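You operate a simulated robot arm through the tools that you are given. There is no shell and no other tool. Be economical: measure what you need, move in short steps, check, and stop when the job is done.

You run a simulated two-armed robot. Do the job below in one go: nothing can be reset, and whatever is moved stays where it is left.

TASK
Open the top drawer of the back drawer unit, take the yellow tape roll from there and put it on the top of the corner table, then shut the drawer. Turn the tens dial of the black box to 60 ohm. Take the resistor block from the top of the right back desk and put it on the top of the right front desk. Push the bottom drawer of the front drawer unit shut. Pick up the blue file marked "26" from the lower white wall shelf with one hand, pass it to the other hand and put it on the top of the right back desk. Turn the units dial of the blue resistance box to 8 ohm. Switch the inner right green lever on. Take the yellow block and put it on the teal book. Open the upper drawer of the small drawer unit. Any order will do.

Only the result counts: the job must be done as asked and must still hold three seconds after the hand-in. Knocking over, shifting, dropping, spilling or breaking anything else fails it.

THE ROBOT
Two 7-joint arms with two-finger parallel grippers on one trunk, on a base that drives. Base frame: it is fixed to the floor where the robot stands at the start and does not move with it; the origin is under the middle of the robot, x ahead of it, y to its left, z up. Readings come in cm, rad, newtons and seconds.
The left shoulder is at the start at [-9.9, 11.9, 80], the right one opposite. With the tool pointing down near the work surface each hand reaches from about 10 to 54 cm from the robot's upright axis, wherever it stands, measured 20 degrees to its own side. Places, roughly: blue file [200, 150, 125]; bottom drawer of the front drawer unit [170, 110, 20]; inner right green lever [340, 150, 40]; resistor block [25, 50, 75]; teal book [225, 150, 125]; tens dial of the black box [60, -30, 80]; top drawer of the back drawer unit [50, 10, 50]; top of the corner table [350, 140, 70]; top of the right back desk [70, 20, 70]; top of the right front desk [150, 50, 70]; units dial of the blue resistance box [340, 170, 40]; upper drawer of the small drawer unit [370, 110, 80]; yellow block (5x5x5 cm) [370, 70, 80]; yellow tape roll (7x7x3 cm) [60, 0, 50]. Payload 3.43 kg a hand.
Tool frame (each hand has its own): the origin (TCP) lies between the finger pads and is the grasp point; the fingertips stand 3 cm ahead of it; z points along the fingers, y is the line along which they close. Largest opening 9.4 cm; finger width 2.8, thickness 1; the body of the gripper, 5 by 9.6 cm, starts 5.5 cm behind the TCP.
Orientation is that of the tool frame in the base frame, as [roll, pitch, yaw] about the fixed x, y, z axes, in that order (R = Rz(yaw) Ry(pitch) Rx(roll)). With the fingers straight down and closing along the base's y, the tool's x points along the base's -x, its y along +y and its z along -z.

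THE INTERFACE
- The arms move only by the tool drive_tool. It takes "left_deltas", "right_deltas" or both (then of equal length, played together; a hand with none holds still); each is a list of rows, each a list of 7 numbers: the shift along the base's x, y, z in cm, then the turn, a rotation vector about the base's x, y, z in degrees, then the finger opening in cm, from 0 to 9.4. In form: [[tx, ty, tz, rx, ry, rz, hand], ...]. A call has 1 to 8 rows; each row shifts and turns the commanded pose from where the row before left it. Rows are played at 5 a second. More than 5 cm and 0.15 rad between two rows, or a gripper value outside its range, and nothing of the call is played. A pose out of reach is approached as far as the arm can. The call stops where the force on the tool passes 40 N (or 10 N more than at its start, if that is more) or the arm is blocked; 0.2 s more then pass. Each finger travels about 15.3 cm/s and halts on what it meets, pressing with about 36 N; the grip force reading is that of the motor and also rises with nothing between the fingers. The clock runs only during rows and for 0.2 s after the last one: add rows that do not move to give the fingers time. The reply holds the time, the measured pose of the TCP, the force on the tool along the base axes, the opening and the grip force, in the units named above and with some noise, with the torque about the TCP (base axes, N m) and any sound that the robot's microphone picked up.
- Cameras (640 x 400 px; columns grow to the right, rows downward): "scene" is now at [1.66, 1.5, 148.73]; the picture's right is [0.27, -0.96, 0.00], its down [-0.88, -0.24, -0.41] and it looks along [0.40, 0.11, -0.91] (base axes); focal length 254 px, centre (320, 200). "left" rides on the left gripper at [7.6, -1.4, -10.2] in its tool frame; the picture's right is [0.18, 0.98, 0.00], its down [-0.75, 0.14, -0.64] and it looks along [-0.63, 0.12, 0.77] (tool axes); focal length 243 px, centre (320, 200). "right" rides on the right gripper at [7.6, 1.4, -10.3] in its tool frame; the picture's right is [-0.18, 0.98, 0.00], its down [-0.75, -0.14, -0.64] and it looks along [-0.63, -0.12, 0.77] (tool axes); focal length 243 px, centre (320, 200). There is no depth. A picture from a camera that has moved, and an enlarged one, comes with that camera's place and axes in the base frame and with its lens.
- grab_frame(camera): a new picture of that camera. No time passes.
- raise_lower(by): slides the trunk up (or, below 0, down) by that many cm; the arms and the scene camera ride with it, the base frame stays. It gives what a move gives, with no picture.
- roll_base(legs): drives the robot by 1 to 6 legs, each [ahead, left, turn to the left] in cm, cm and rad, along the robot's own axes; the way and the turn of a leg run together, so that a leg with both is an arc; at most 150 cm and 3.142 rad a leg. The arms and the cameras ride along, it lands a little off, and it stops where it bumps. It gives what a move gives.
- head_to(pan, tilt): turns the head with the scene camera to pan (to the left, within 2.496 rad either way) and tilt (down, from -0.506 to 1.204), counted from straight ahead of the robot. It gives what a move gives.
- zoom(camera, box): a new picture of the part [left, top, right, bottom] of that camera's present view, enlarged. No time passes.
- close_job(): hands the job in; it is judged then, once.

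Go step by step. Nothing tells you exact positions but the pictures and the camera data: compare them with the known pose of the tool, close in by small moves and look again before you grip or let go. The budget is 483 turns and 230 pictures, counting those below and the enlarged ones. Unless the task says otherwise, let go and move clear before handing in, and close with one line.

The tools are called after ">>>" by a JSON object that holds its "fn" and its "kwargs". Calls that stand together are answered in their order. drive_tool: Moves the arms, as the interface text tells. Its arguments: {"type":"object","properties":{"left_deltas":{"type":"array","items":{"type":"array","items":{"type":"number"}}},"right_deltas":{"type":"array","items":{"type":"array","items":{"type":"number"}}}},"required":[]} The other tools are called the same way: raise_lower (by) slides the trunk up or down; roll_base (legs) drives the base; head_to (pan, tilt) turns the head that bears the scene camera; grab_frame (camera) takes a picture; zoom (camera, box) takes an enlarged picture of a part of a camera's view; close_job () hands the job in.

At the start:

```text
time: 0.0
left_position: [36.75, 22.1, 107.36]
left_ee_rot: [3.141, 0.002, -3.14]
left_force: [-0.4, -0.3, 0.5]
left_ft_torque: [0.02, 0.03, 0.01]
left_finger_gap: 9.4
left_gripper_force: 0.1
right_position: [28.69, -7.86, 106.18]
right_ee_rot: [3.138, -0.001, -3.141]
right_force: [-0.8, -0.8, -0.1]
right_ft_torque: [0.0, 0.02, 0.02]
right_finger_gap: 9.44
right_gripper_force: 0.0
trunk travel left (down, up): [-22.5, 11.0]
robot x, y, heading: [-0.07, 0.1, 0.003]
head pan, tilt: [0.269, 1.145]
```

scene: 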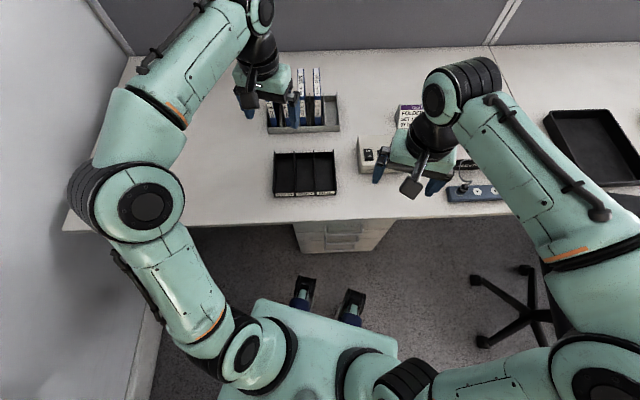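
right: 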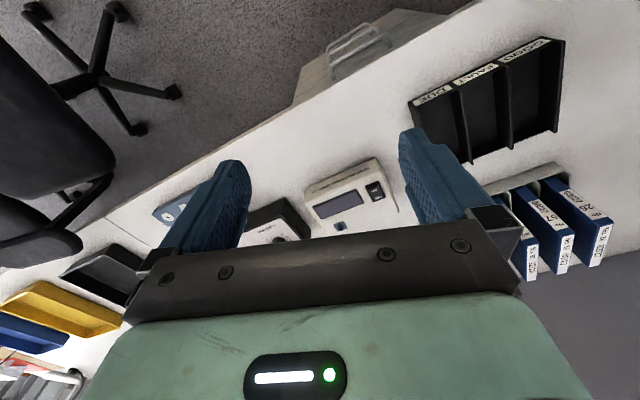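
left: 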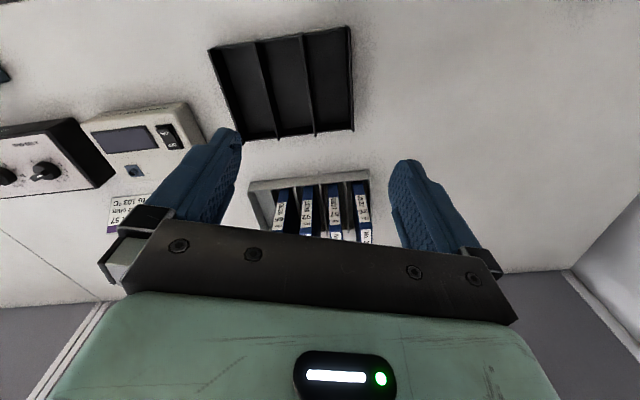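

I see the right back desk in front of me with the drawer unit under it. I'll first look around with the head to map the room.

>>> {"fn": "head_to", "kwargs": {"pan": 0.0, "tilt": 0.7}}

>>> {"fn": "grab_frame", "kwargs": {"camera": "scene"}}

>>> {"fn": "head_to", "kwargs": {"pan": 1.0, "tilt": 0.5}}

>>> {"fn": "grab_frame", "kwargs": {"camera": "scene"}}

>>> {"fn": "head_to", "kwargs": {"pan": -1.2, "tilt": 0.5}}

>>> {"fn": "grab_frame", "kwargs": {"camera": "scene"}}

```text
time: 0.9
left_position: [36.82, 22.1, 107.18]
left_ee_rot: [3.141, 0.001, 3.141]
left_force: [-0.8, -0.5, -0.3]
left_ft_torque: [0.02, 0.01, 0.02]
left_finger_gap: 9.38
left_gripper_force: 0.0
right_position: [28.79, -7.89, 106.17]
right_ee_rot: [3.14, 0.0, 3.141]
right_force: [0.6, 0.6, -0.2]
right_ft_torque: [0.03, 0.01, -0.02]
right_finger_gap: 9.4
right_gripper_force: 0.0
trunk travel left (down, up): [-22.5, 11.0]
robot x, y, heading: [0.17, 0.36, -0.004]
head pan, tilt: [0.0, 0.7]
```

```text
226 pictures are left
camera scene: at [4.37, -0.09, 152.0], right [0.0, -1.0, 0.0], down [-0.64, 0.0, -0.76], along [0.76, 0.0, -0.64], focal length 254 px, centre (320, 200)
```

scene: 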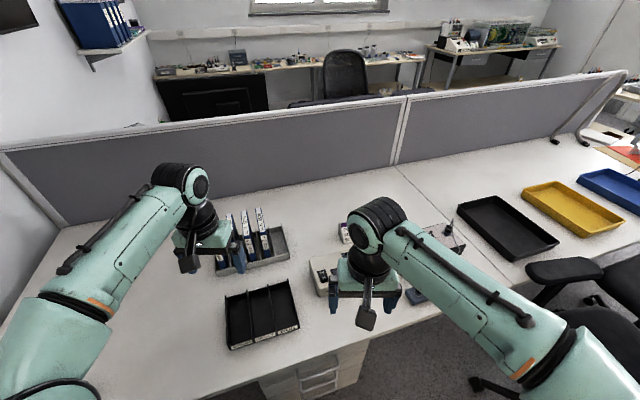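

```text
time: 2.2
left_position: [36.79, 22.09, 107.29]
left_ee_rot: [3.141, 0.001, 3.14]
left_force: [0.7, 0.6, -0.7]
left_ft_torque: [0.02, 0.01, 0.0]
left_finger_gap: 9.43
left_gripper_force: 0.0
right_position: [28.62, -7.81, 106.21]
right_ee_rot: [3.141, -0.001, -3.142]
right_force: [1.1, -0.9, 0.0]
right_ft_torque: [-0.03, -0.01, -0.02]
right_finger_gap: 9.41
right_gripper_force: 0.0
trunk travel left (down, up): [-22.5, 11.0]
robot x, y, heading: [0.14, 0.15, 0.002]
head pan, tilt: [1.0, 0.499]
```

```text
225 pictures are left
camera scene: at [0.8, 7.55, 153.77], right [0.84, -0.54, 0.0], down [-0.26, -0.4, -0.88], along [0.47, 0.74, -0.48], focal length 254 px, centre (320, 200)
```

scene: 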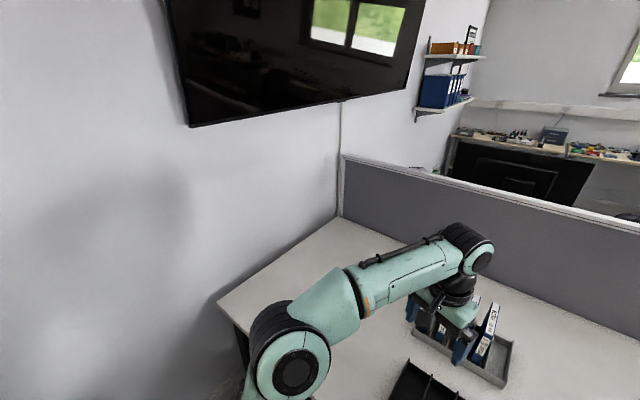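

```text
time: 4.2
left_position: [36.72, 22.18, 107.33]
left_ee_rot: [3.141, 0.001, 3.141]
left_force: [0.7, -0.4, -0.1]
left_ft_torque: [-0.02, -0.02, -0.05]
left_finger_gap: 9.41
left_gripper_force: 0.1
right_position: [28.71, -7.73, 106.21]
right_ee_rot: [3.141, 0.001, -3.141]
right_force: [0.1, -0.4, -0.2]
right_ft_torque: [0.0, -0.02, -0.01]
right_finger_gap: 9.39
right_gripper_force: 0.1
trunk travel left (down, up): [-22.5, 11.0]
robot x, y, heading: [0.08, -0.09, 0.003]
head pan, tilt: [-1.201, 0.499]
```

```text
224 pictures are left
camera scene: at [-0.83, -8.58, 153.77], right [-0.93, -0.36, 0.0], down [-0.17, 0.45, -0.88], along [0.32, -0.82, -0.48], focal length 254 px, centre (320, 200)
```

scene: 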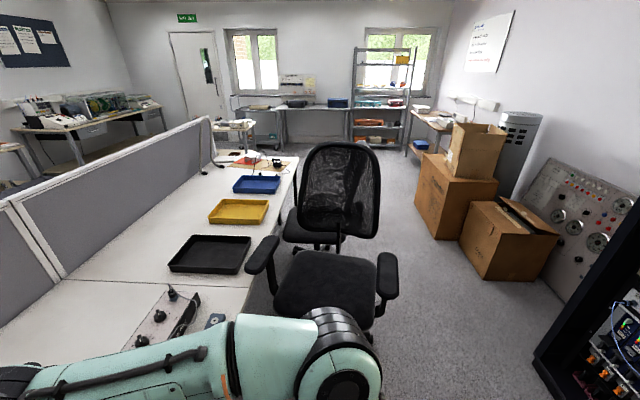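

The desks are rotated about 0.3 rad to my frame; the desk ahead has the black box to my right. I'll look at the desk items closer.

>>> {"fn": "head_to", "kwargs": {"pan": -0.3, "tilt": 1.0}}

>>> {"fn": "grab_frame", "kwargs": {"camera": "scene"}}

>>> {"fn": "zoom", "kwargs": {"camera": "right", "box": [120, 140, 420, 280]}}

>>> {"fn": "zoom", "kwargs": {"camera": "left", "box": [0, 20, 400, 270]}}

```text
time: 5.4
left_position: [36.93, 22.25, 107.2]
left_ee_rot: [3.141, 0.001, -3.141]
left_force: [0.0, -0.7, 0.8]
left_ft_torque: [0.0, -0.02, -0.02]
left_finger_gap: 9.42
left_gripper_force: 0.0
right_position: [28.82, -7.79, 106.22]
right_ee_rot: [3.14, 0.0, -3.141]
right_force: [-0.5, -0.1, 0.6]
right_ft_torque: [0.0, 0.02, -0.02]
right_finger_gap: 9.4
right_gripper_force: 0.1
trunk travel left (down, up): [-22.5, 11.0]
robot x, y, heading: [-0.16, 0.24, -0.004]
head pan, tilt: [-0.3, 1.0]
```

```text
223 pictures are left
camera scene: at [2.53, -2.17, 149.67], right [-0.3, -0.96, 0.0], down [-0.8, 0.25, -0.54], along [0.52, -0.16, -0.84], focal length 254 px, centre (320, 200)
```

scene: 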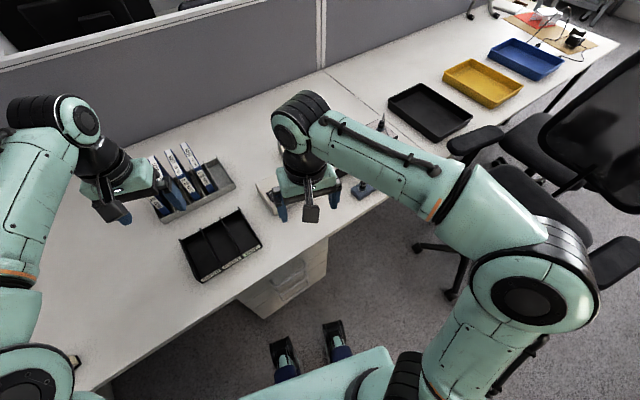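

```text
2.13 times, centred on (270, 210) of right
camera zoom: at [21.07, -6.32, 116.45], right [0.18, 0.98, 0.0], down [0.75, -0.14, 0.64], along [0.63, -0.12, -0.77], focal length 518 px, centre (427, 179)
```

zoom: 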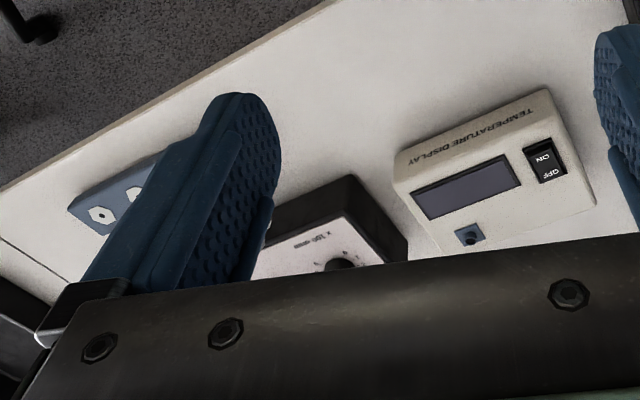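

```text
1.60 times, centred on (200, 145) of left
camera zoom: at [29.09, 20.67, 117.52], right [-0.18, 0.98, 0.0], down [0.75, 0.14, 0.64], along [0.63, 0.12, -0.77], focal length 388 px, centre (512, 288)
```

zoom: 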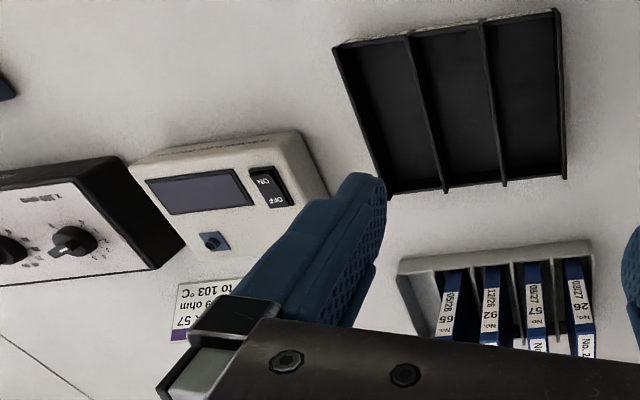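

>>> {"fn": "head_to", "kwargs": {"pan": 0.9, "tilt": 1.15}}

>>> {"fn": "grab_frame", "kwargs": {"camera": "scene"}}

```text
time: 6.8
left_position: [36.77, 22.1, 107.25]
left_ee_rot: [-3.14, 0.0, -3.141]
left_force: [-0.7, 0.1, 0.5]
left_ft_torque: [-0.04, 0.03, -0.04]
left_finger_gap: 9.38
left_gripper_force: 0.0
right_position: [28.83, -7.76, 106.17]
right_ee_rot: [3.141, -0.002, -3.14]
right_force: [-0.4, -0.5, 0.5]
right_ft_torque: [0.04, -0.01, 0.0]
right_finger_gap: 9.39
right_gripper_force: 0.1
trunk travel left (down, up): [-22.5, 11.0]
robot x, y, heading: [-0.0, 0.36, 0.001]
head pan, tilt: [0.901, 1.15]
```

```text
220 pictures are left
camera scene: at [-0.42, 4.56, 148.69], right [0.78, -0.62, 0.0], down [-0.57, -0.71, -0.41], along [0.25, 0.32, -0.91], focal length 254 px, centre (320, 200)
```

scene: 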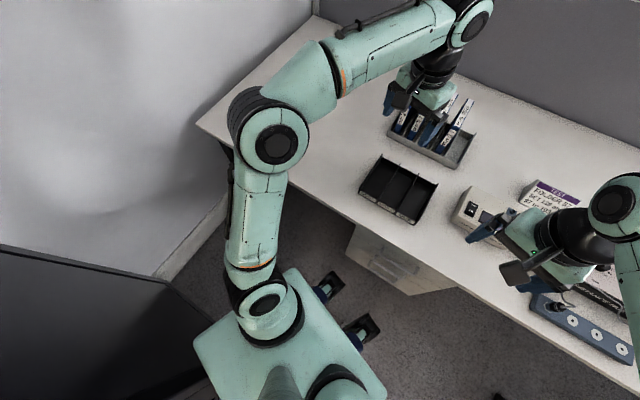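

>>> {"fn": "zoom", "kwargs": {"camera": "scene", "box": [330, 200, 490, 300]}}

>>> {"fn": "drive_tool", "kwargs": {"left_deltas": [[-4, 3, 0, 0, 0, 0, 9.4], [-4, 3, 0, 0, 0, 0, 9.4]], "right_deltas": [[3, -3.5, 0, 0, 0, 3, 9.4], [3, -3.5, 0, 0, 0, 3, 9.4]]}}

>>> {"fn": "grab_frame", "kwargs": {"camera": "right"}}

```text
4.00 times, centred on (410, 250) of scene
camera zoom: at [-0.42, 4.56, 148.69], right [0.78, -0.62, 0.0], down [-0.57, -0.71, -0.41], along [0.25, 0.32, -0.91], focal length 1018 px, centre (-40, 0)
```

zoom: 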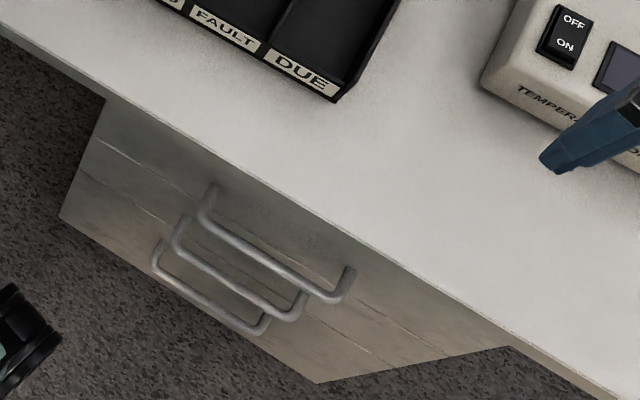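

```text
time: 7.4
left_position: [28.68, 28.17, 107.3]
left_ee_rot: [-3.141, -0.001, 3.139]
left_force: [-0.4, -0.3, 0.4]
left_ft_torque: [0.02, 0.01, -0.01]
left_finger_gap: 9.39
left_gripper_force: 0.1
right_position: [34.73, -14.81, 106.04]
right_ee_rot: [3.139, 0.0, -3.035]
right_force: [0.5, 0.3, -0.7]
right_ft_torque: [-0.01, 0.01, -0.01]
right_finger_gap: 9.42
right_gripper_force: 0.0
trunk travel left (down, up): [-22.5, 11.0]
robot x, y, heading: [0.2, 0.04, -0.0]
head pan, tilt: [0.901, 1.15]
```

```text
218 pictures are left
camera right: at [26.95, -14.18, 116.33], right [0.08, 1.0, 0.0], down [0.76, -0.06, 0.64], along [0.64, -0.05, -0.77], focal length 243 px, centre (320, 200)
```

right: 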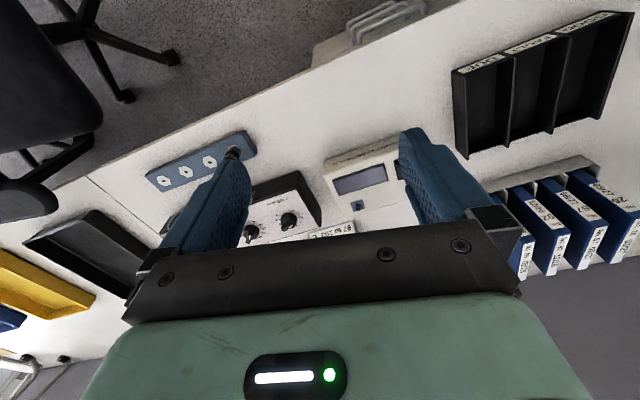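

>>> {"fn": "zoom", "kwargs": {"camera": "right", "box": [120, 110, 440, 260]}}

```text
2.00 times, centred on (280, 185) of right
camera zoom: at [26.95, -14.18, 116.33], right [0.08, 1.0, 0.0], down [0.76, -0.06, 0.64], along [0.64, -0.05, -0.77], focal length 485 px, centre (400, 230)
```

zoom: 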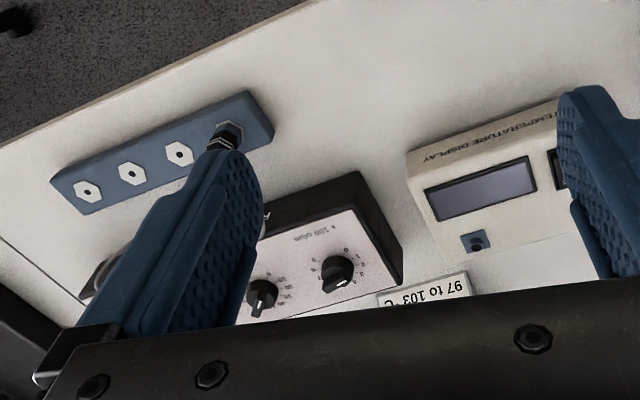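

I'll align with the desk and shift to the right so the right hand sits over the black box.

>>> {"fn": "roll_base", "kwargs": {"legs": [[0, 0, 0.305], [0, -32, 0]]}}

>>> {"fn": "head_to", "kwargs": {"pan": 0, "tilt": 1.0}}

>>> {"fn": "grab_frame", "kwargs": {"camera": "scene"}}

>>> {"fn": "grab_frame", "kwargs": {"camera": "right"}}

```text
time: 11.8
left_position: [28.76, 4.85, 107.29]
left_ee_rot: [3.141, 0.0, -2.838]
left_force: [0.3, 0.6, -1.2]
left_ft_torque: [-0.04, 0.01, -0.03]
left_finger_gap: 9.4
left_gripper_force: 0.0
right_position: [47.03, -34.31, 106.1]
right_ee_rot: [3.14, -0.001, -2.733]
right_force: [0.1, 0.4, 0.0]
right_ft_torque: [0.04, -0.01, 0.02]
right_finger_gap: 9.41
right_gripper_force: 0.0
trunk travel left (down, up): [-22.5, 11.0]
robot x, y, heading: [9.62, -30.76, 0.304]
head pan, tilt: [0.901, 1.15]
```

```text
time: 13.0
left_position: [28.76, 4.89, 107.15]
left_ee_rot: [3.141, 0.0, -2.839]
left_force: [0.7, -0.5, 0.1]
left_ft_torque: [-0.01, 0.0, 0.04]
left_finger_gap: 9.4
left_gripper_force: 0.0
right_position: [46.99, -34.39, 106.0]
right_ee_rot: [3.14, -0.001, -2.734]
right_force: [-0.3, 0.0, -0.2]
right_ft_torque: [0.0, 0.02, 0.02]
right_finger_gap: 9.39
right_gripper_force: 0.0
trunk travel left (down, up): [-22.5, 11.0]
robot x, y, heading: [9.59, -30.77, 0.308]
head pan, tilt: [0.0, 1.0]
```

```text
216 pictures are left
camera scene: at [12.33, -29.9, 149.66], right [0.3, -0.95, 0.0], down [-0.8, -0.25, -0.54], along [0.52, 0.16, -0.84], focal length 254 px, centre (320, 200)
```

scene: 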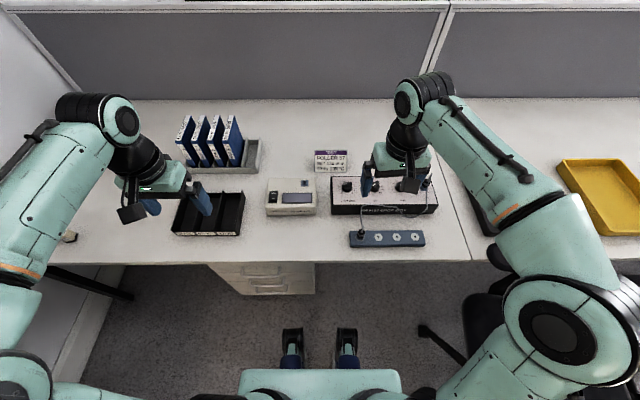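

```text
215 pictures are left
camera right: at [39.56, -36.01, 116.33], right [-0.22, 0.98, 0.0], down [0.75, 0.17, 0.64], along [0.63, 0.14, -0.77], focal length 243 px, centre (320, 200)
```

right: 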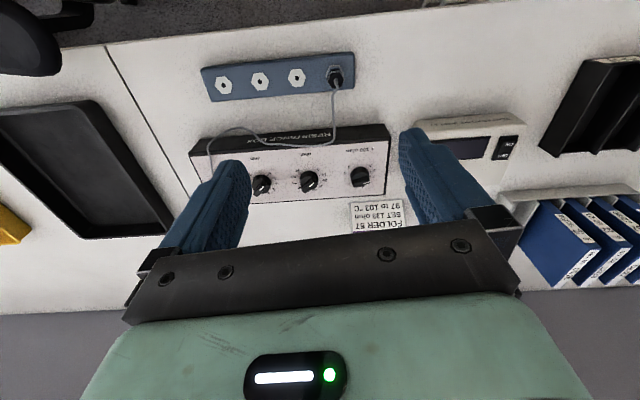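

>>> {"fn": "zoom", "kwargs": {"camera": "right", "box": [180, 110, 400, 240]}}

>>> {"fn": "zoom", "kwargs": {"camera": "scene", "box": [300, 140, 460, 240]}}

>>> {"fn": "zoom", "kwargs": {"camera": "scene", "box": [40, 210, 120, 260]}}

```text
2.91 times, centred on (290, 175) of right
camera zoom: at [39.56, -36.01, 116.33], right [-0.22, 0.98, 0.0], down [0.75, 0.17, 0.64], along [0.63, 0.14, -0.77], focal length 706 px, centre (407, 273)
```

zoom: 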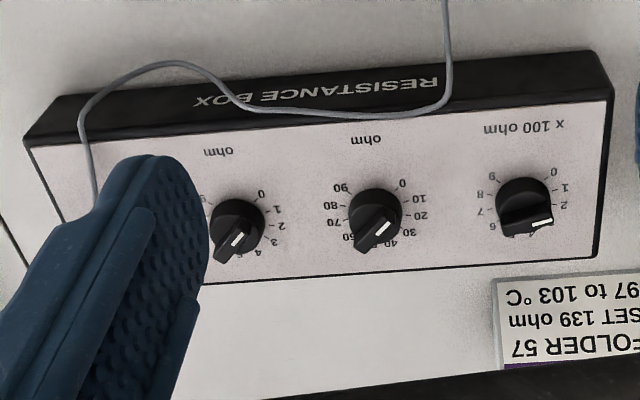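

```text
4.00 times, centred on (380, 190) of scene
camera zoom: at [12.33, -29.9, 149.66], right [0.3, -0.95, 0.0], down [-0.8, -0.25, -0.54], along [0.52, 0.16, -0.84], focal length 1018 px, centre (80, 240)
```

zoom: 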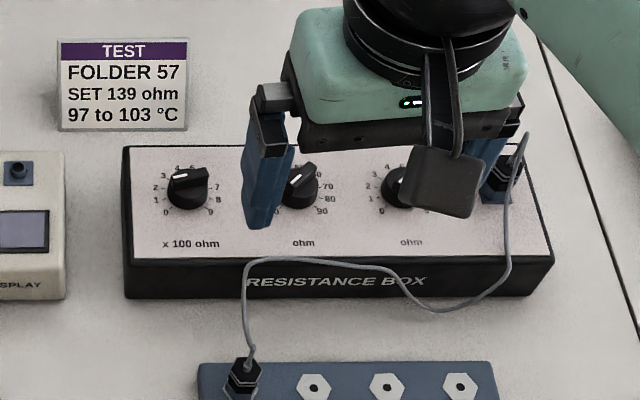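

```text
8.00 times, centred on (80, 235) of scene
camera zoom: at [12.33, -29.9, 149.66], right [0.3, -0.95, 0.0], down [-0.8, -0.25, -0.54], along [0.52, 0.16, -0.84], focal length 2036 px, centre (2240, -80)
```

zoom: 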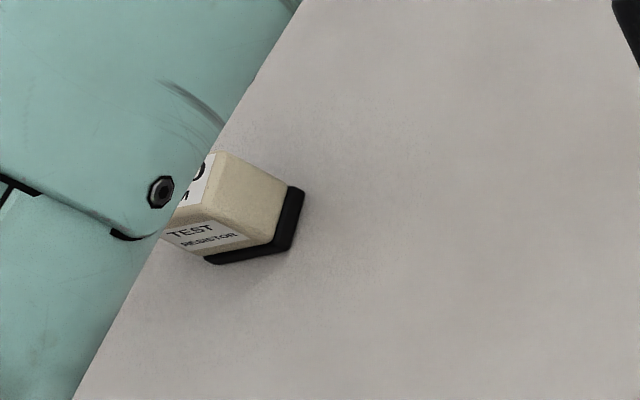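

>>> {"fn": "zoom", "kwargs": {"camera": "right", "box": [280, 150, 340, 200]}}

```text
8.00 times, centred on (310, 175) of right
camera zoom: at [39.56, -36.01, 116.33], right [-0.22, 0.98, 0.0], down [0.75, 0.17, 0.64], along [0.63, 0.14, -0.77], focal length 1941 px, centre (400, 400)
```

zoom: 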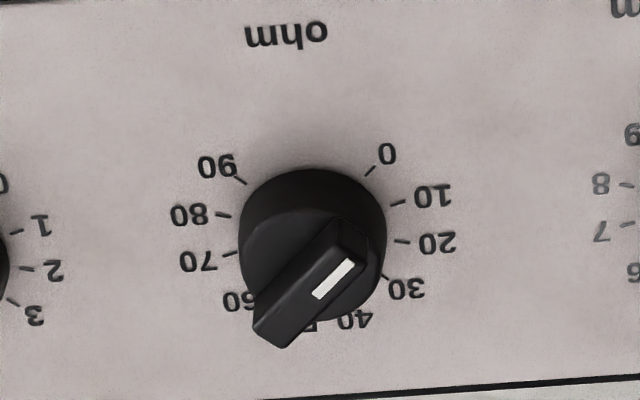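

>>> {"fn": "zoom", "kwargs": {"camera": "right", "box": [330, 150, 390, 200]}}

>>> {"fn": "zoom", "kwargs": {"camera": "scene", "box": [335, 165, 391, 200]}}

```text
8.00 times, centred on (360, 175) of right
camera zoom: at [39.56, -36.01, 116.33], right [-0.22, 0.98, 0.0], down [0.75, 0.17, 0.64], along [0.63, 0.14, -0.77], focal length 1941 px, centre (0, 400)
```

zoom: 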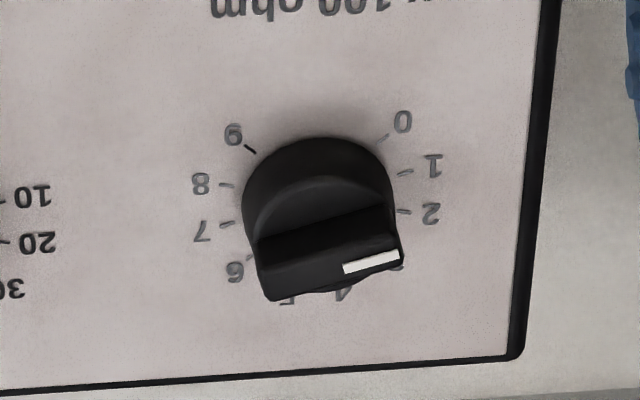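

```text
11.43 times, centred on (363, 182) of scene
camera zoom: at [12.33, -29.9, 149.66], right [0.3, -0.95, 0.0], down [-0.8, -0.25, -0.54], along [0.52, 0.16, -0.84], focal length 2909 px, centre (-171, 400)
```

zoom: 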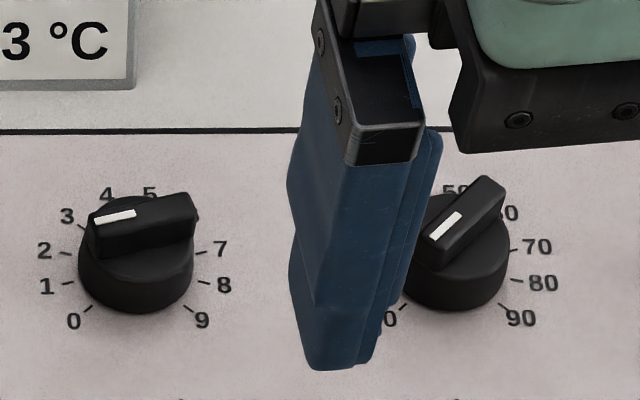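

The tens knob seems to point at 0; it must turn 180° clockwise to 60. I'll bring the right hand above it, turned so that one grip covers the whole turn.

>>> {"fn": "roll_base", "kwargs": {"legs": [[5, 0, 0]]}}

>>> {"fn": "drive_tool", "kwargs": {"right_deltas": [[0, 0, 0, 0, 0, 8, 5], [0, 0, 0, 0, 0, 8, 5], [0, 0, 0, 0, 0, 8, 5], [0, 0, 0, 0, 0, 8, 5], [0, 0, 0, 0, 0, 8, 5], [0, 0, 0, 0, 0, 8, 5], [0, 0, 0, 0, 0, 8, 5], [0, 0, 0, 0, 0, 8, 5]]}}

>>> {"fn": "drive_tool", "kwargs": {"right_deltas": [[0, 0, 0, 0, 0, 8, 5], [0, 0, 0, 0, 0, 8, 5], [0, 0, 0, 0, 0, 8, 5], [0, 0, 0, 0, 0, 8, 5], [0, 0, 0, 0, 0, 8, 5], [0, 0, 0, 0, 0, 8, 5], [0, 0, 0, 0, 0, 8, 5], [0, 0, 0, 0, 0, 8, 5]]}}

```text
time: 13.9
left_position: [33.98, 6.28, 107.07]
left_ee_rot: [3.14, -0.002, -2.841]
left_force: [0.7, 0.7, -0.3]
left_ft_torque: [0.03, 0.06, -0.01]
left_finger_gap: 9.42
left_gripper_force: 0.0
right_position: [52.15, -32.86, 106.11]
right_ee_rot: [3.141, -0.002, -2.733]
right_force: [1.4, -0.1, -0.1]
right_ft_torque: [-0.01, 0.06, -0.02]
right_finger_gap: 9.36
right_gripper_force: 0.1
trunk travel left (down, up): [-22.5, 11.0]
robot x, y, heading: [14.28, -29.13, 0.297]
head pan, tilt: [0.0, 1.0]
```

```text
time: 15.7
left_position: [33.67, 6.28, 107.13]
left_ee_rot: [3.141, -0.001, -2.839]
left_force: [-0.1, 0.2, 0.4]
left_ft_torque: [0.02, 0.0, 0.0]
left_finger_gap: 9.39
left_gripper_force: 0.1
right_position: [52.05, -32.93, 105.99]
right_ee_rot: [-3.142, 0.0, -1.613]
right_force: [-0.7, 0.7, -0.2]
right_ft_torque: [-0.01, -0.01, -0.01]
right_finger_gap: 5.01
right_gripper_force: 0.0
trunk travel left (down, up): [-22.5, 11.0]
robot x, y, heading: [14.45, -29.03, 0.303]
head pan, tilt: [0.0, 1.0]
```

```text
time: 17.5
left_position: [33.78, 6.18, 107.09]
left_ee_rot: [-3.141, 0.0, -2.84]
left_force: [-0.2, 0.3, -0.5]
left_ft_torque: [0.0, 0.0, 0.03]
left_finger_gap: 9.39
left_gripper_force: 0.0
right_position: [52.05, -32.94, 106.05]
right_ee_rot: [3.139, -0.002, -0.496]
right_force: [-1.0, 0.1, 0.6]
right_ft_torque: [0.01, -0.02, 0.0]
right_finger_gap: 4.98
right_gripper_force: 0.1
trunk travel left (down, up): [-22.5, 11.0]
robot x, y, heading: [14.37, -28.95, 0.303]
head pan, tilt: [0.0, 1.0]
```

>>> {"fn": "zoom", "kwargs": {"camera": "scene", "box": [280, 140, 460, 260]}}

>>> {"fn": "grab_frame", "kwargs": {"camera": "right"}}

```text
3.33 times, centred on (370, 200) of scene
camera zoom: at [17.2, -28.47, 149.67], right [0.3, -0.95, 0.0], down [-0.8, -0.25, -0.54], along [0.52, 0.16, -0.84], focal length 848 px, centre (153, 200)
```

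zoom: 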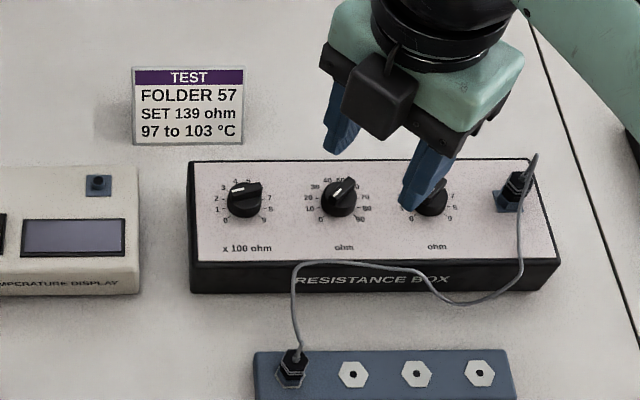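

```text
207 pictures are left
camera right: at [58.0, -37.72, 116.33], right [-0.63, -0.78, 0.0], down [-0.6, 0.48, 0.64], along [-0.5, 0.4, -0.77], focal length 243 px, centre (320, 200)
```

right: 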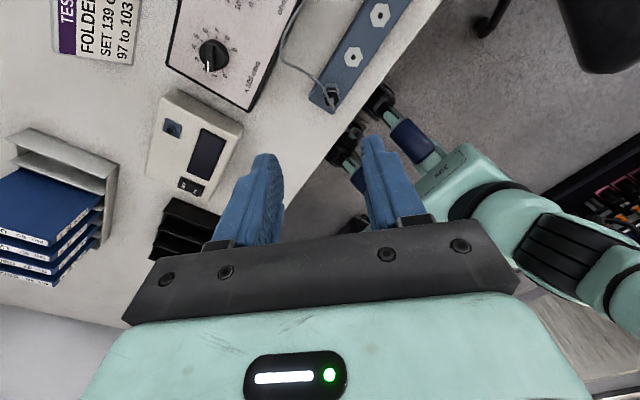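

>>> {"fn": "drive_tool", "kwargs": {"right_deltas": [[4.5, 0.2, 0, 0, 0, 0, 5], [4.5, 0.2, 0, 0, 0, 0, 5], [4, 0, -3, 0, 0, 0, 5], [0, 0, -4, 0, 0, 0, 5], [0, 0, -4, 0, 0, 0, 5], [0, 0, 0, 0, 0, 0, 5]]}}

>>> {"fn": "zoom", "kwargs": {"camera": "scene", "box": [280, 140, 460, 260]}}

>>> {"fn": "grab_frame", "kwargs": {"camera": "right"}}

```text
time: 18.9
left_position: [33.83, 6.23, 107.25]
left_ee_rot: [3.141, 0.001, -2.84]
left_force: [-0.3, 0.3, 0.1]
left_ft_torque: [0.04, 0.01, 0.05]
left_finger_gap: 9.4
left_gripper_force: 0.0
right_position: [64.94, -32.51, 95.06]
right_ee_rot: [3.141, -0.002, -0.5]
right_force: [0.4, 0.5, 0.2]
right_ft_torque: [-0.01, -0.02, -0.02]
right_finger_gap: 5.0
right_gripper_force: 0.0
trunk travel left (down, up): [-22.5, 11.0]
robot x, y, heading: [14.68, -29.26, 0.302]
head pan, tilt: [0.0, 1.0]
```

```text
3.33 times, centred on (370, 200) of scene
camera zoom: at [17.17, -28.47, 149.67], right [0.3, -0.95, 0.0], down [-0.8, -0.25, -0.54], along [0.52, 0.16, -0.84], focal length 848 px, centre (153, 200)
```

zoom: 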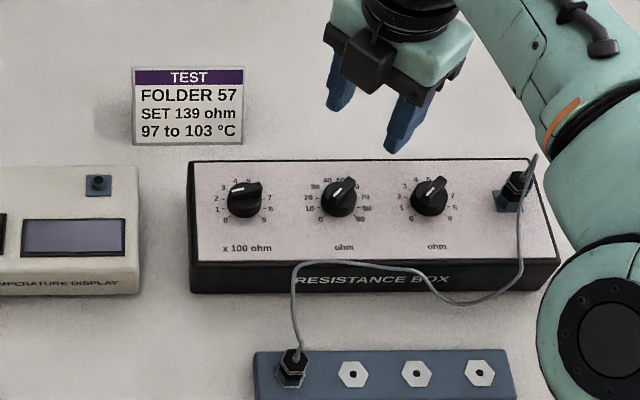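

```text
205 pictures are left
camera right: at [70.89, -37.31, 105.32], right [-0.63, -0.77, 0.0], down [-0.59, 0.49, 0.64], along [-0.5, 0.41, -0.77], focal length 243 px, centre (320, 200)
```

right: 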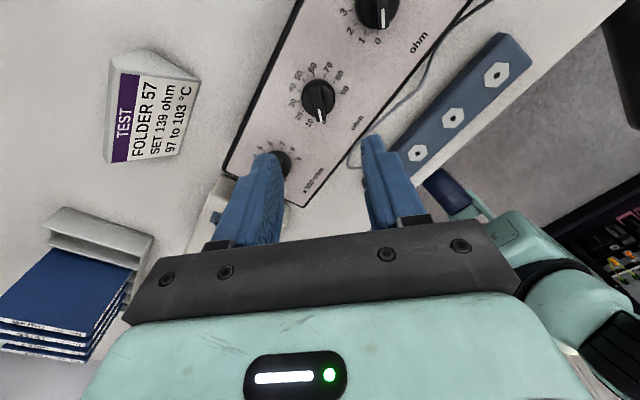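

>>> {"fn": "zoom", "kwargs": {"camera": "right", "box": [275, 60, 365, 140]}}

```text
5.00 times, centred on (320, 100) of right
camera zoom: at [70.89, -37.31, 105.32], right [-0.63, -0.77, 0.0], down [-0.59, 0.49, 0.64], along [-0.5, 0.41, -0.77], focal length 1213 px, centre (320, 700)
```

zoom: 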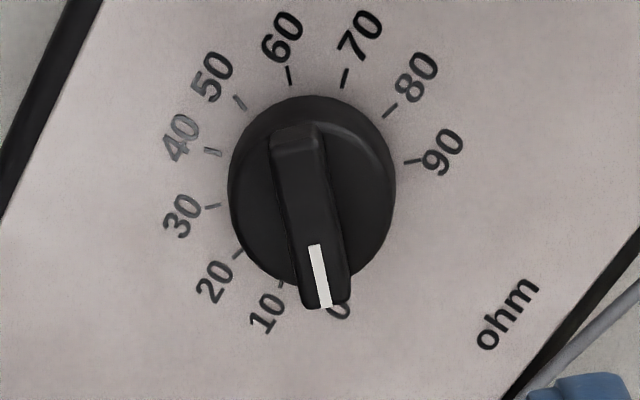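

>>> {"fn": "drive_tool", "kwargs": {"right_deltas": [[0.1, 0, -3.5, 0, 0, 0, 5], [0, 0, -3.5, 0, 0, 0, 5], [0, 0, -3, 0, 0, 0, 5], [0, 0, -1, 0, 0, 0, 5]]}}

>>> {"fn": "zoom", "kwargs": {"camera": "scene", "box": [320, 140, 420, 220]}}

>>> {"fn": "grab_frame", "kwargs": {"camera": "right"}}

```text
time: 19.9
left_position: [33.65, 6.14, 107.2]
left_ee_rot: [3.14, 0.001, -2.841]
left_force: [0.1, 0.7, 0.2]
left_ft_torque: [0.0, 0.02, -0.01]
left_finger_gap: 9.41
left_gripper_force: 0.1
right_position: [65.08, -32.63, 84.06]
right_ee_rot: [3.138, 0.0, -0.5]
right_force: [-0.4, -0.4, 0.2]
right_ft_torque: [-0.03, -0.04, -0.02]
right_finger_gap: 5.0
right_gripper_force: 0.1
trunk travel left (down, up): [-22.5, 11.0]
robot x, y, heading: [14.56, -29.13, 0.301]
head pan, tilt: [0.0, 1.0]
```

```text
5.00 times, centred on (370, 180) of scene
camera zoom: at [17.2, -28.47, 149.67], right [0.3, -0.95, 0.0], down [-0.8, -0.25, -0.54], along [0.52, 0.16, -0.84], focal length 1273 px, centre (70, 300)
```

zoom: 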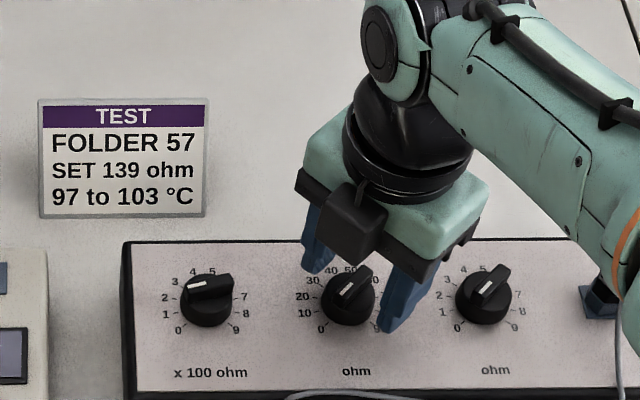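

```text
202 pictures are left
camera right: at [71.02, -37.37, 94.26], right [-0.63, -0.77, 0.0], down [-0.59, 0.49, 0.64], along [-0.5, 0.41, -0.77], focal length 243 px, centre (320, 200)
```

right: 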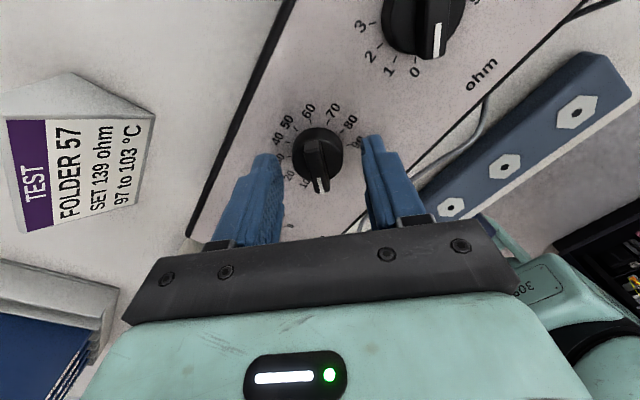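

>>> {"fn": "drive_tool", "kwargs": {"right_deltas": [[0, 0, -0.7, 0, 0, 0, 5], [0, 0, 0, 0, 0, 0, 2], [0, 0, 0, 0, 0, 0, 0], [0, 0, 0, 0, 0, 0, 0]]}}

>>> {"fn": "grab_frame", "kwargs": {"camera": "right"}}

```text
time: 20.9
left_position: [33.67, 6.32, 107.17]
left_ee_rot: [3.141, -0.003, -2.84]
left_force: [0.5, -0.2, 0.3]
left_ft_torque: [-0.01, 0.02, -0.02]
left_finger_gap: 9.4
left_gripper_force: 0.1
right_position: [65.16, -32.35, 83.4]
right_ee_rot: [3.141, -0.001, -0.5]
right_force: [5.9, 7.4, -0.9]
right_ft_torque: [0.26, -0.37, -0.04]
right_finger_gap: 3.23
right_gripper_force: 35.7
trunk travel left (down, up): [-22.5, 11.0]
robot x, y, heading: [14.43, -29.32, 0.301]
head pan, tilt: [0.0, 1.0]
```

```text
201 pictures are left
camera right: at [71.1, -37.24, 93.6], right [-0.63, -0.77, 0.0], down [-0.59, 0.48, 0.64], along [-0.5, 0.41, -0.77], focal length 243 px, centre (320, 200)
```

right: 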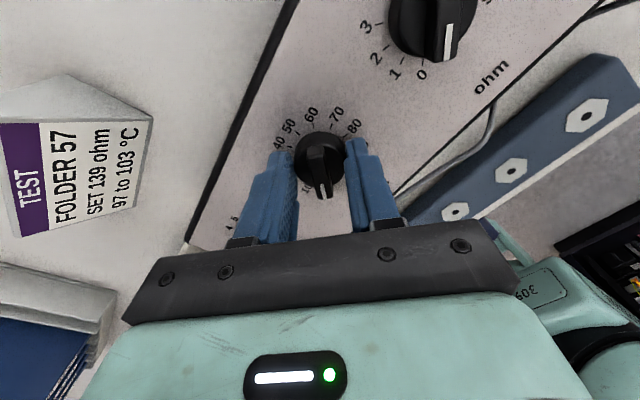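

>>> {"fn": "drive_tool", "kwargs": {"right_deltas": [[0.15, 0.28, 0, 0, 0, 0, 0], [0, 0, 0, 0, 0, -7, 0], [0, 0, 0, 0, 0, -7, 0], [0, 0, 0, 0, 0, -7, 0], [0, 0, 0, 0, 0, -7, 0], [0, 0, 0, 0, 0, -7, 0]]}}

>>> {"fn": "grab_frame", "kwargs": {"camera": "right"}}

```text
time: 22.3
left_position: [33.56, 6.19, 107.17]
left_ee_rot: [-3.141, 0.001, -2.84]
left_force: [0.0, 0.3, 0.4]
left_ft_torque: [0.01, 0.0, -0.01]
left_finger_gap: 9.41
left_gripper_force: 0.1
right_position: [65.15, -32.44, 83.37]
right_ee_rot: [3.139, 0.0, -1.114]
right_force: [-14.0, -10.3, 4.1]
right_ft_torque: [-0.08, 0.65, 0.02]
right_finger_gap: 3.22
right_gripper_force: 35.9
trunk travel left (down, up): [-22.5, 11.0]
robot x, y, heading: [14.53, -28.74, 0.306]
head pan, tilt: [0.0, 1.0]
```

```text
200 pictures are left
camera right: at [67.15, -39.84, 93.62], right [-0.96, -0.27, 0.0], down [-0.2, 0.74, 0.64], along [-0.17, 0.62, -0.77], focal length 243 px, centre (320, 200)
```

right: 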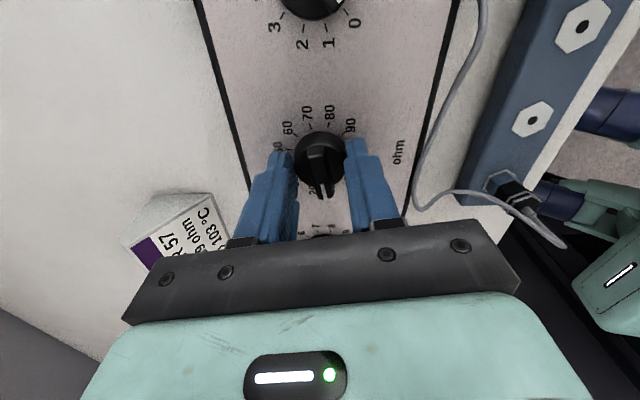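

>>> {"fn": "drive_tool", "kwargs": {"right_deltas": [[-0.15, -0.15, 0, 0, 0, -7.25, 0], [0, 0, 0, 0, 0, -7.25, 0], [0, 0, 0, 0, 0, -7.25, 0], [0, 0, 0, 0, 0, -7.25, 0], [0, 0, 0, 0, 0, -7.25, 0], [0, 0, 0, 0, 0, -7.25, 0], [0, 0, 0, 0, 0, -7.25, 0]]}}

```text
time: 23.9
left_position: [33.82, 6.17, 107.2]
left_ee_rot: [3.141, 0.001, -2.84]
left_force: [-0.7, -0.2, 0.8]
left_ft_torque: [-0.02, -0.02, 0.01]
left_finger_gap: 9.4
left_gripper_force: 0.0
right_position: [65.11, -32.38, 83.38]
right_ee_rot: [3.14, 0.001, -2.0]
right_force: [-7.8, -3.7, -0.9]
right_ft_torque: [-0.06, 0.22, 0.01]
right_finger_gap: 3.23
right_gripper_force: 35.7
trunk travel left (down, up): [-22.5, 11.0]
robot x, y, heading: [14.76, -29.18, 0.301]
head pan, tilt: [0.0, 1.0]
```

>>> {"fn": "drive_tool", "kwargs": {"right_deltas": [[-0.1, 0, 0, 0, 0, -7.25, 0], [0, 0, 0, 0, 0, -7.25, 0], [0, 0, 0, 0, 0, -7.25, 0], [0, 0, 0, 0, 0, -7.25, 0], [0, 0, 0, 0, 0, -7.25, 0], [0, 0, 0, 0, 0, -7.25, 0], [0, 0, 0, 0, 0, -7.25, 0]]}}

>>> {"fn": "drive_tool", "kwargs": {"right_deltas": [[0, 0, 0, 0, 0, -7.25, 0], [0, 0, 0, 0, 0, -7.25, 0], [0, 0, 0, 0, 0, -7.25, 0], [0, 0, 0, 0, 0, -7.25, 0], [0, 0, 0, 0, 0, -7.25, 0], [0, 0, 0, 0, 0, -7.25, 0]]}}

>>> {"fn": "grab_frame", "kwargs": {"camera": "right"}}

>>> {"fn": "zoom", "kwargs": {"camera": "right", "box": [260, 90, 380, 210]}}

```text
time: 25.5
left_position: [33.76, 6.42, 107.17]
left_ee_rot: [-3.141, 0.002, -2.841]
left_force: [-0.8, -0.1, 0.1]
left_ft_torque: [0.01, -0.01, -0.02]
left_finger_gap: 9.39
left_gripper_force: 0.0
right_position: [64.96, -32.35, 83.37]
right_ee_rot: [3.141, -0.001, -2.884]
right_force: [-6.1, 1.5, -0.3]
right_ft_torque: [0.08, -0.13, 0.04]
right_finger_gap: 3.22
right_gripper_force: 36.6
trunk travel left (down, up): [-22.5, 11.0]
robot x, y, heading: [14.38, -29.3, 0.301]
head pan, tilt: [0.0, 1.0]
```

```text
time: 26.9
left_position: [33.76, 6.21, 107.05]
left_ee_rot: [-3.14, -0.001, -2.84]
left_force: [0.0, 0.2, -0.4]
left_ft_torque: [-0.01, 0.02, -0.03]
left_finger_gap: 9.41
left_gripper_force: 0.0
right_position: [64.99, -32.26, 83.3]
right_ee_rot: [3.139, 0.0, 2.641]
right_force: [-2.2, 11.7, -0.3]
right_ft_torque: [0.3, 0.25, 0.02]
right_finger_gap: 3.21
right_gripper_force: 35.6
trunk travel left (down, up): [-22.5, 11.0]
robot x, y, heading: [14.33, -29.17, 0.303]
head pan, tilt: [0.0, 1.0]
```

```text
199 pictures are left
camera right: at [58.99, -27.32, 93.64], right [0.63, 0.77, 0.0], down [0.59, -0.49, 0.64], along [0.5, -0.41, -0.77], focal length 243 px, centre (320, 200)
```

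right: 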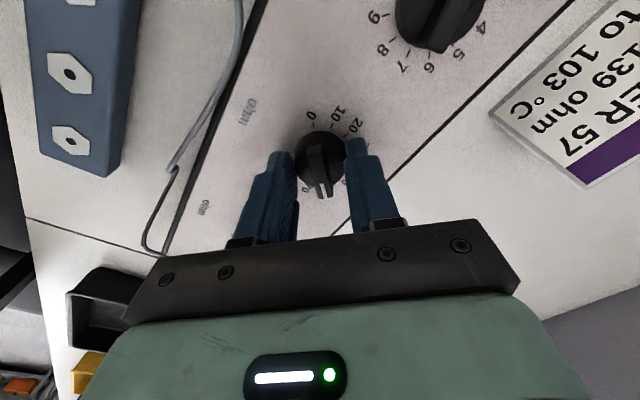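

```text
3.33 times, centred on (320, 150) of right
camera zoom: at [58.99, -27.32, 93.64], right [0.63, 0.77, 0.0], down [0.59, -0.49, 0.64], along [0.5, -0.41, -0.77], focal length 809 px, centre (320, 367)
```

zoom: 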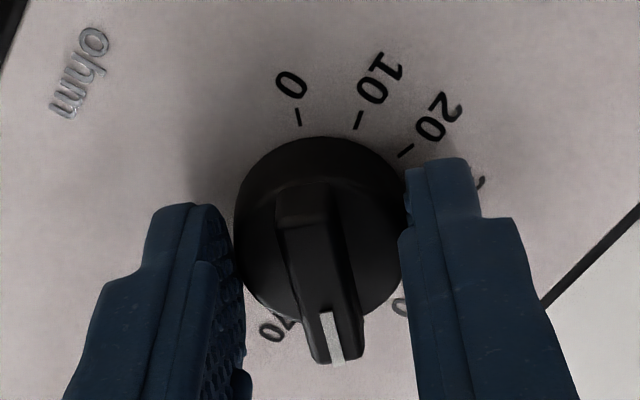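

>>> {"fn": "drive_tool", "kwargs": {"right_deltas": [[0, 0, 0, 0, 0, 0, 5], [0, 0, 0.5, 0, 0, 0, 5], [0, 0, 4, 0, 0, 0, 5], [0, 0, 5, 0, 0, 0, 5], [0, 0, 5, 0, 0, 0, 5], [-4, 0, 4, 0, 0, 0, 5], [-4, 0, 0, 0, 0, 0, 5]]}}

>>> {"fn": "zoom", "kwargs": {"camera": "right", "box": [200, 0, 400, 160]}}

>>> {"fn": "zoom", "kwargs": {"camera": "scene", "box": [320, 160, 420, 230]}}

```text
refused: row 6 steps farther than a row can; nothing moved
```

```text
2.50 times, centred on (300, 80) of right
camera zoom: at [58.99, -27.32, 93.64], right [0.63, 0.77, 0.0], down [0.59, -0.49, 0.64], along [0.5, -0.41, -0.77], focal length 606 px, centre (370, 500)
```

zoom: 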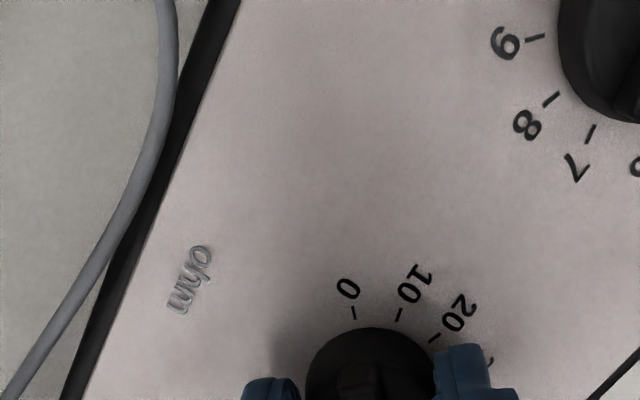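

```text
5.71 times, centred on (370, 195) of scene
camera zoom: at [17.22, -28.33, 149.66], right [0.3, -0.95, 0.0], down [-0.8, -0.25, -0.54], along [0.52, 0.16, -0.84], focal length 1454 px, centre (34, 229)
```

zoom: 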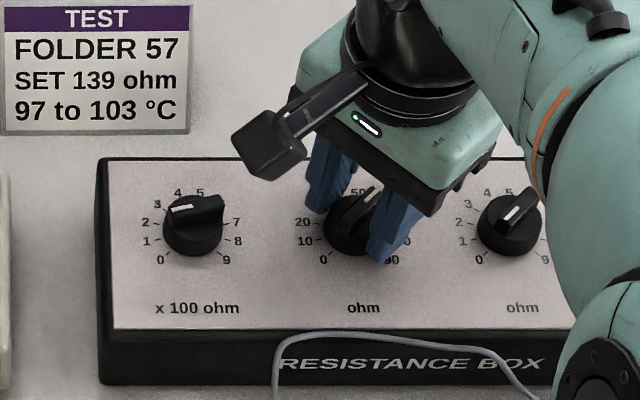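

>>> {"fn": "drive_tool", "kwargs": {"right_deltas": [[0, 0, 0, 0, 0, 0, 5], [0, 0, 0.5, 0, 0, 0, 5], [0, 0, 4, 0, 0, 0, 5], [0, 0, 4.5, 0, 0, 0, 5], [0, 0, 4.5, 0, 0, 0, 5], [-3, 0, 3, 0, 0, 4, 5], [-4, 0, 0, 0, 0, 8, 5], [-4, 0, 0, 0, 0, 8, 5]]}}

>>> {"fn": "zoom", "kwargs": {"camera": "scene", "box": [320, 160, 420, 230]}}

>>> {"fn": "grab_frame", "kwargs": {"camera": "right"}}

```text
time: 28.7
left_position: [33.57, 6.3, 107.26]
left_ee_rot: [-3.141, 0.0, -2.84]
left_force: [0.2, -0.5, -0.3]
left_ft_torque: [-0.01, -0.01, 0.01]
left_finger_gap: 9.41
left_gripper_force: 0.1
right_position: [54.02, -32.42, 100.03]
right_ee_rot: [3.139, 0.0, 2.992]
right_force: [-0.3, -0.3, 0.5]
right_ft_torque: [-0.02, -0.02, -0.03]
right_finger_gap: 5.02
right_gripper_force: 0.1
trunk travel left (down, up): [-22.5, 11.0]
robot x, y, heading: [14.56, -29.13, 0.299]
head pan, tilt: [0.0, 1.0]
```

```text
5.71 times, centred on (370, 195) of scene
camera zoom: at [17.1, -28.5, 149.66], right [0.3, -0.95, 0.0], down [-0.8, -0.25, -0.54], along [0.52, 0.16, -0.84], focal length 1454 px, centre (34, 229)
```

zoom: 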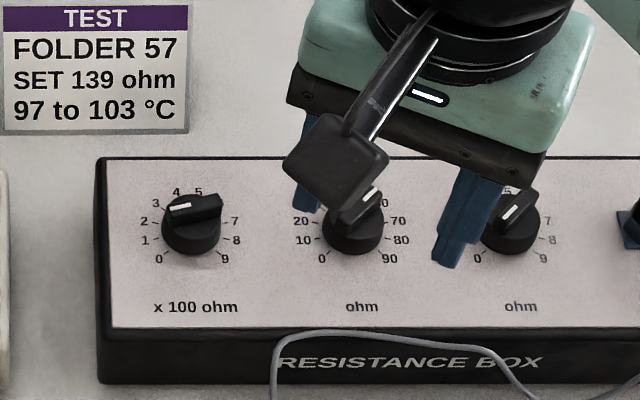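

```text
194 pictures are left
camera right: at [46.62, -29.83, 110.2], right [0.33, 0.94, 0.0], down [0.72, -0.25, 0.64], along [0.61, -0.21, -0.77], focal length 243 px, centre (320, 200)
```

right: 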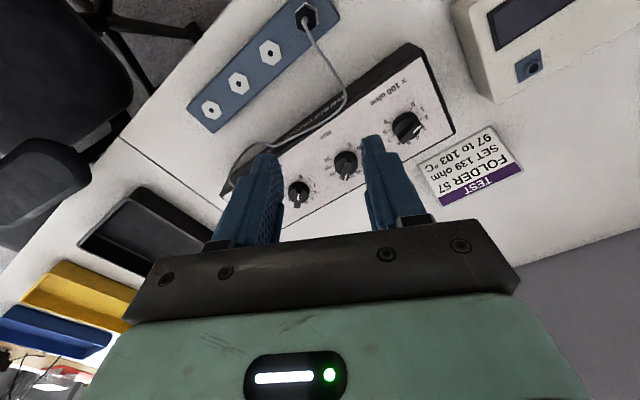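

>>> {"fn": "zoom", "kwargs": {"camera": "right", "box": [310, 130, 380, 200]}}

```text
5.71 times, centred on (345, 165) of right
camera zoom: at [46.62, -29.83, 110.2], right [0.33, 0.94, 0.0], down [0.72, -0.25, 0.64], along [0.61, -0.21, -0.77], focal length 1386 px, centre (177, 400)
```

zoom: 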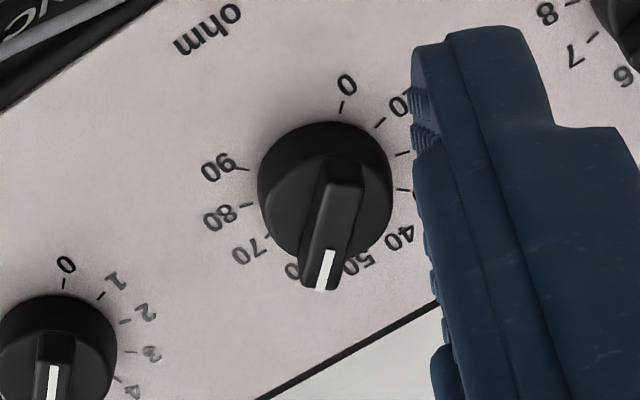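

Dial reads 60. Next the drawer: I'll check the space behind before backing off.

>>> {"fn": "head_to", "kwargs": {"pan": 2.4, "tilt": 0.8}}

>>> {"fn": "grab_frame", "kwargs": {"camera": "scene"}}

>>> {"fn": "head_to", "kwargs": {"pan": -2.4, "tilt": 0.8}}

>>> {"fn": "grab_frame", "kwargs": {"camera": "scene"}}

```text
time: 30.9
left_position: [33.68, 6.32, 107.17]
left_ee_rot: [3.141, 0.0, -2.84]
left_force: [0.7, -0.5, -0.2]
left_ft_torque: [0.0, 0.0, 0.01]
left_finger_gap: 9.4
left_gripper_force: 0.0
right_position: [54.16, -32.5, 99.96]
right_ee_rot: [3.138, -0.001, 2.988]
right_force: [0.3, -1.2, 0.8]
right_ft_torque: [-0.04, -0.01, -0.02]
right_finger_gap: 5.01
right_gripper_force: 0.0
trunk travel left (down, up): [-22.5, 11.0]
robot x, y, heading: [14.84, -29.26, 0.3]
head pan, tilt: [2.4, 0.799]
```

```text
192 pictures are left
camera scene: at [3.26, -27.11, 151.18], right [0.43, 0.9, 0.0], down [0.65, -0.31, -0.7], along [-0.63, 0.3, -0.72], focal length 254 px, centre (320, 200)
```

scene: 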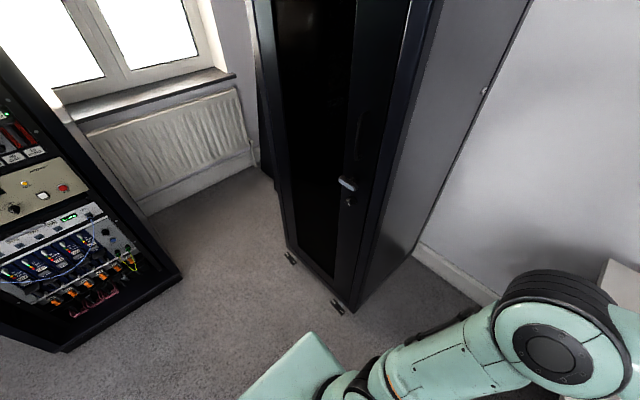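

```text
time: 34.7
left_position: [33.75, 6.28, 107.21]
left_ee_rot: [-3.14, 0.002, -2.838]
left_force: [-0.1, -0.1, -0.4]
left_ft_torque: [0.03, -0.03, 0.01]
left_finger_gap: 9.41
left_gripper_force: 0.2
right_position: [54.0, -32.41, 99.98]
right_ee_rot: [3.139, 0.0, 2.991]
right_force: [0.4, 0.6, -0.3]
right_ft_torque: [-0.02, 0.03, -0.04]
right_finger_gap: 4.98
right_gripper_force: 0.0
trunk travel left (down, up): [-22.5, 11.0]
robot x, y, heading: [14.29, -29.49, 0.305]
head pan, tilt: [-2.4, 0.799]
```

```text
191 pictures are left
camera scene: at [6.5, -37.52, 151.18], right [-0.86, 0.5, 0.0], down [0.36, 0.62, -0.7], along [-0.35, -0.6, -0.72], focal length 254 px, centre (320, 200)
```

scene: 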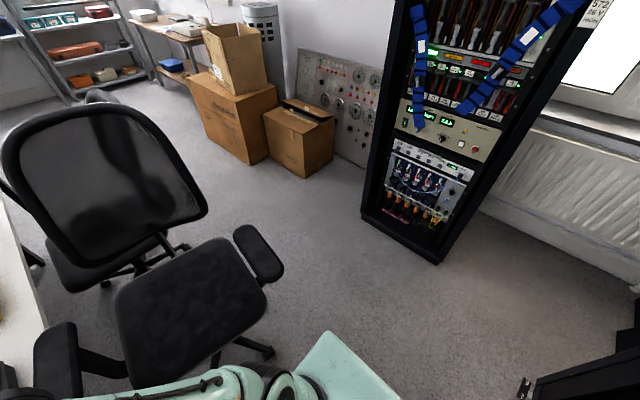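

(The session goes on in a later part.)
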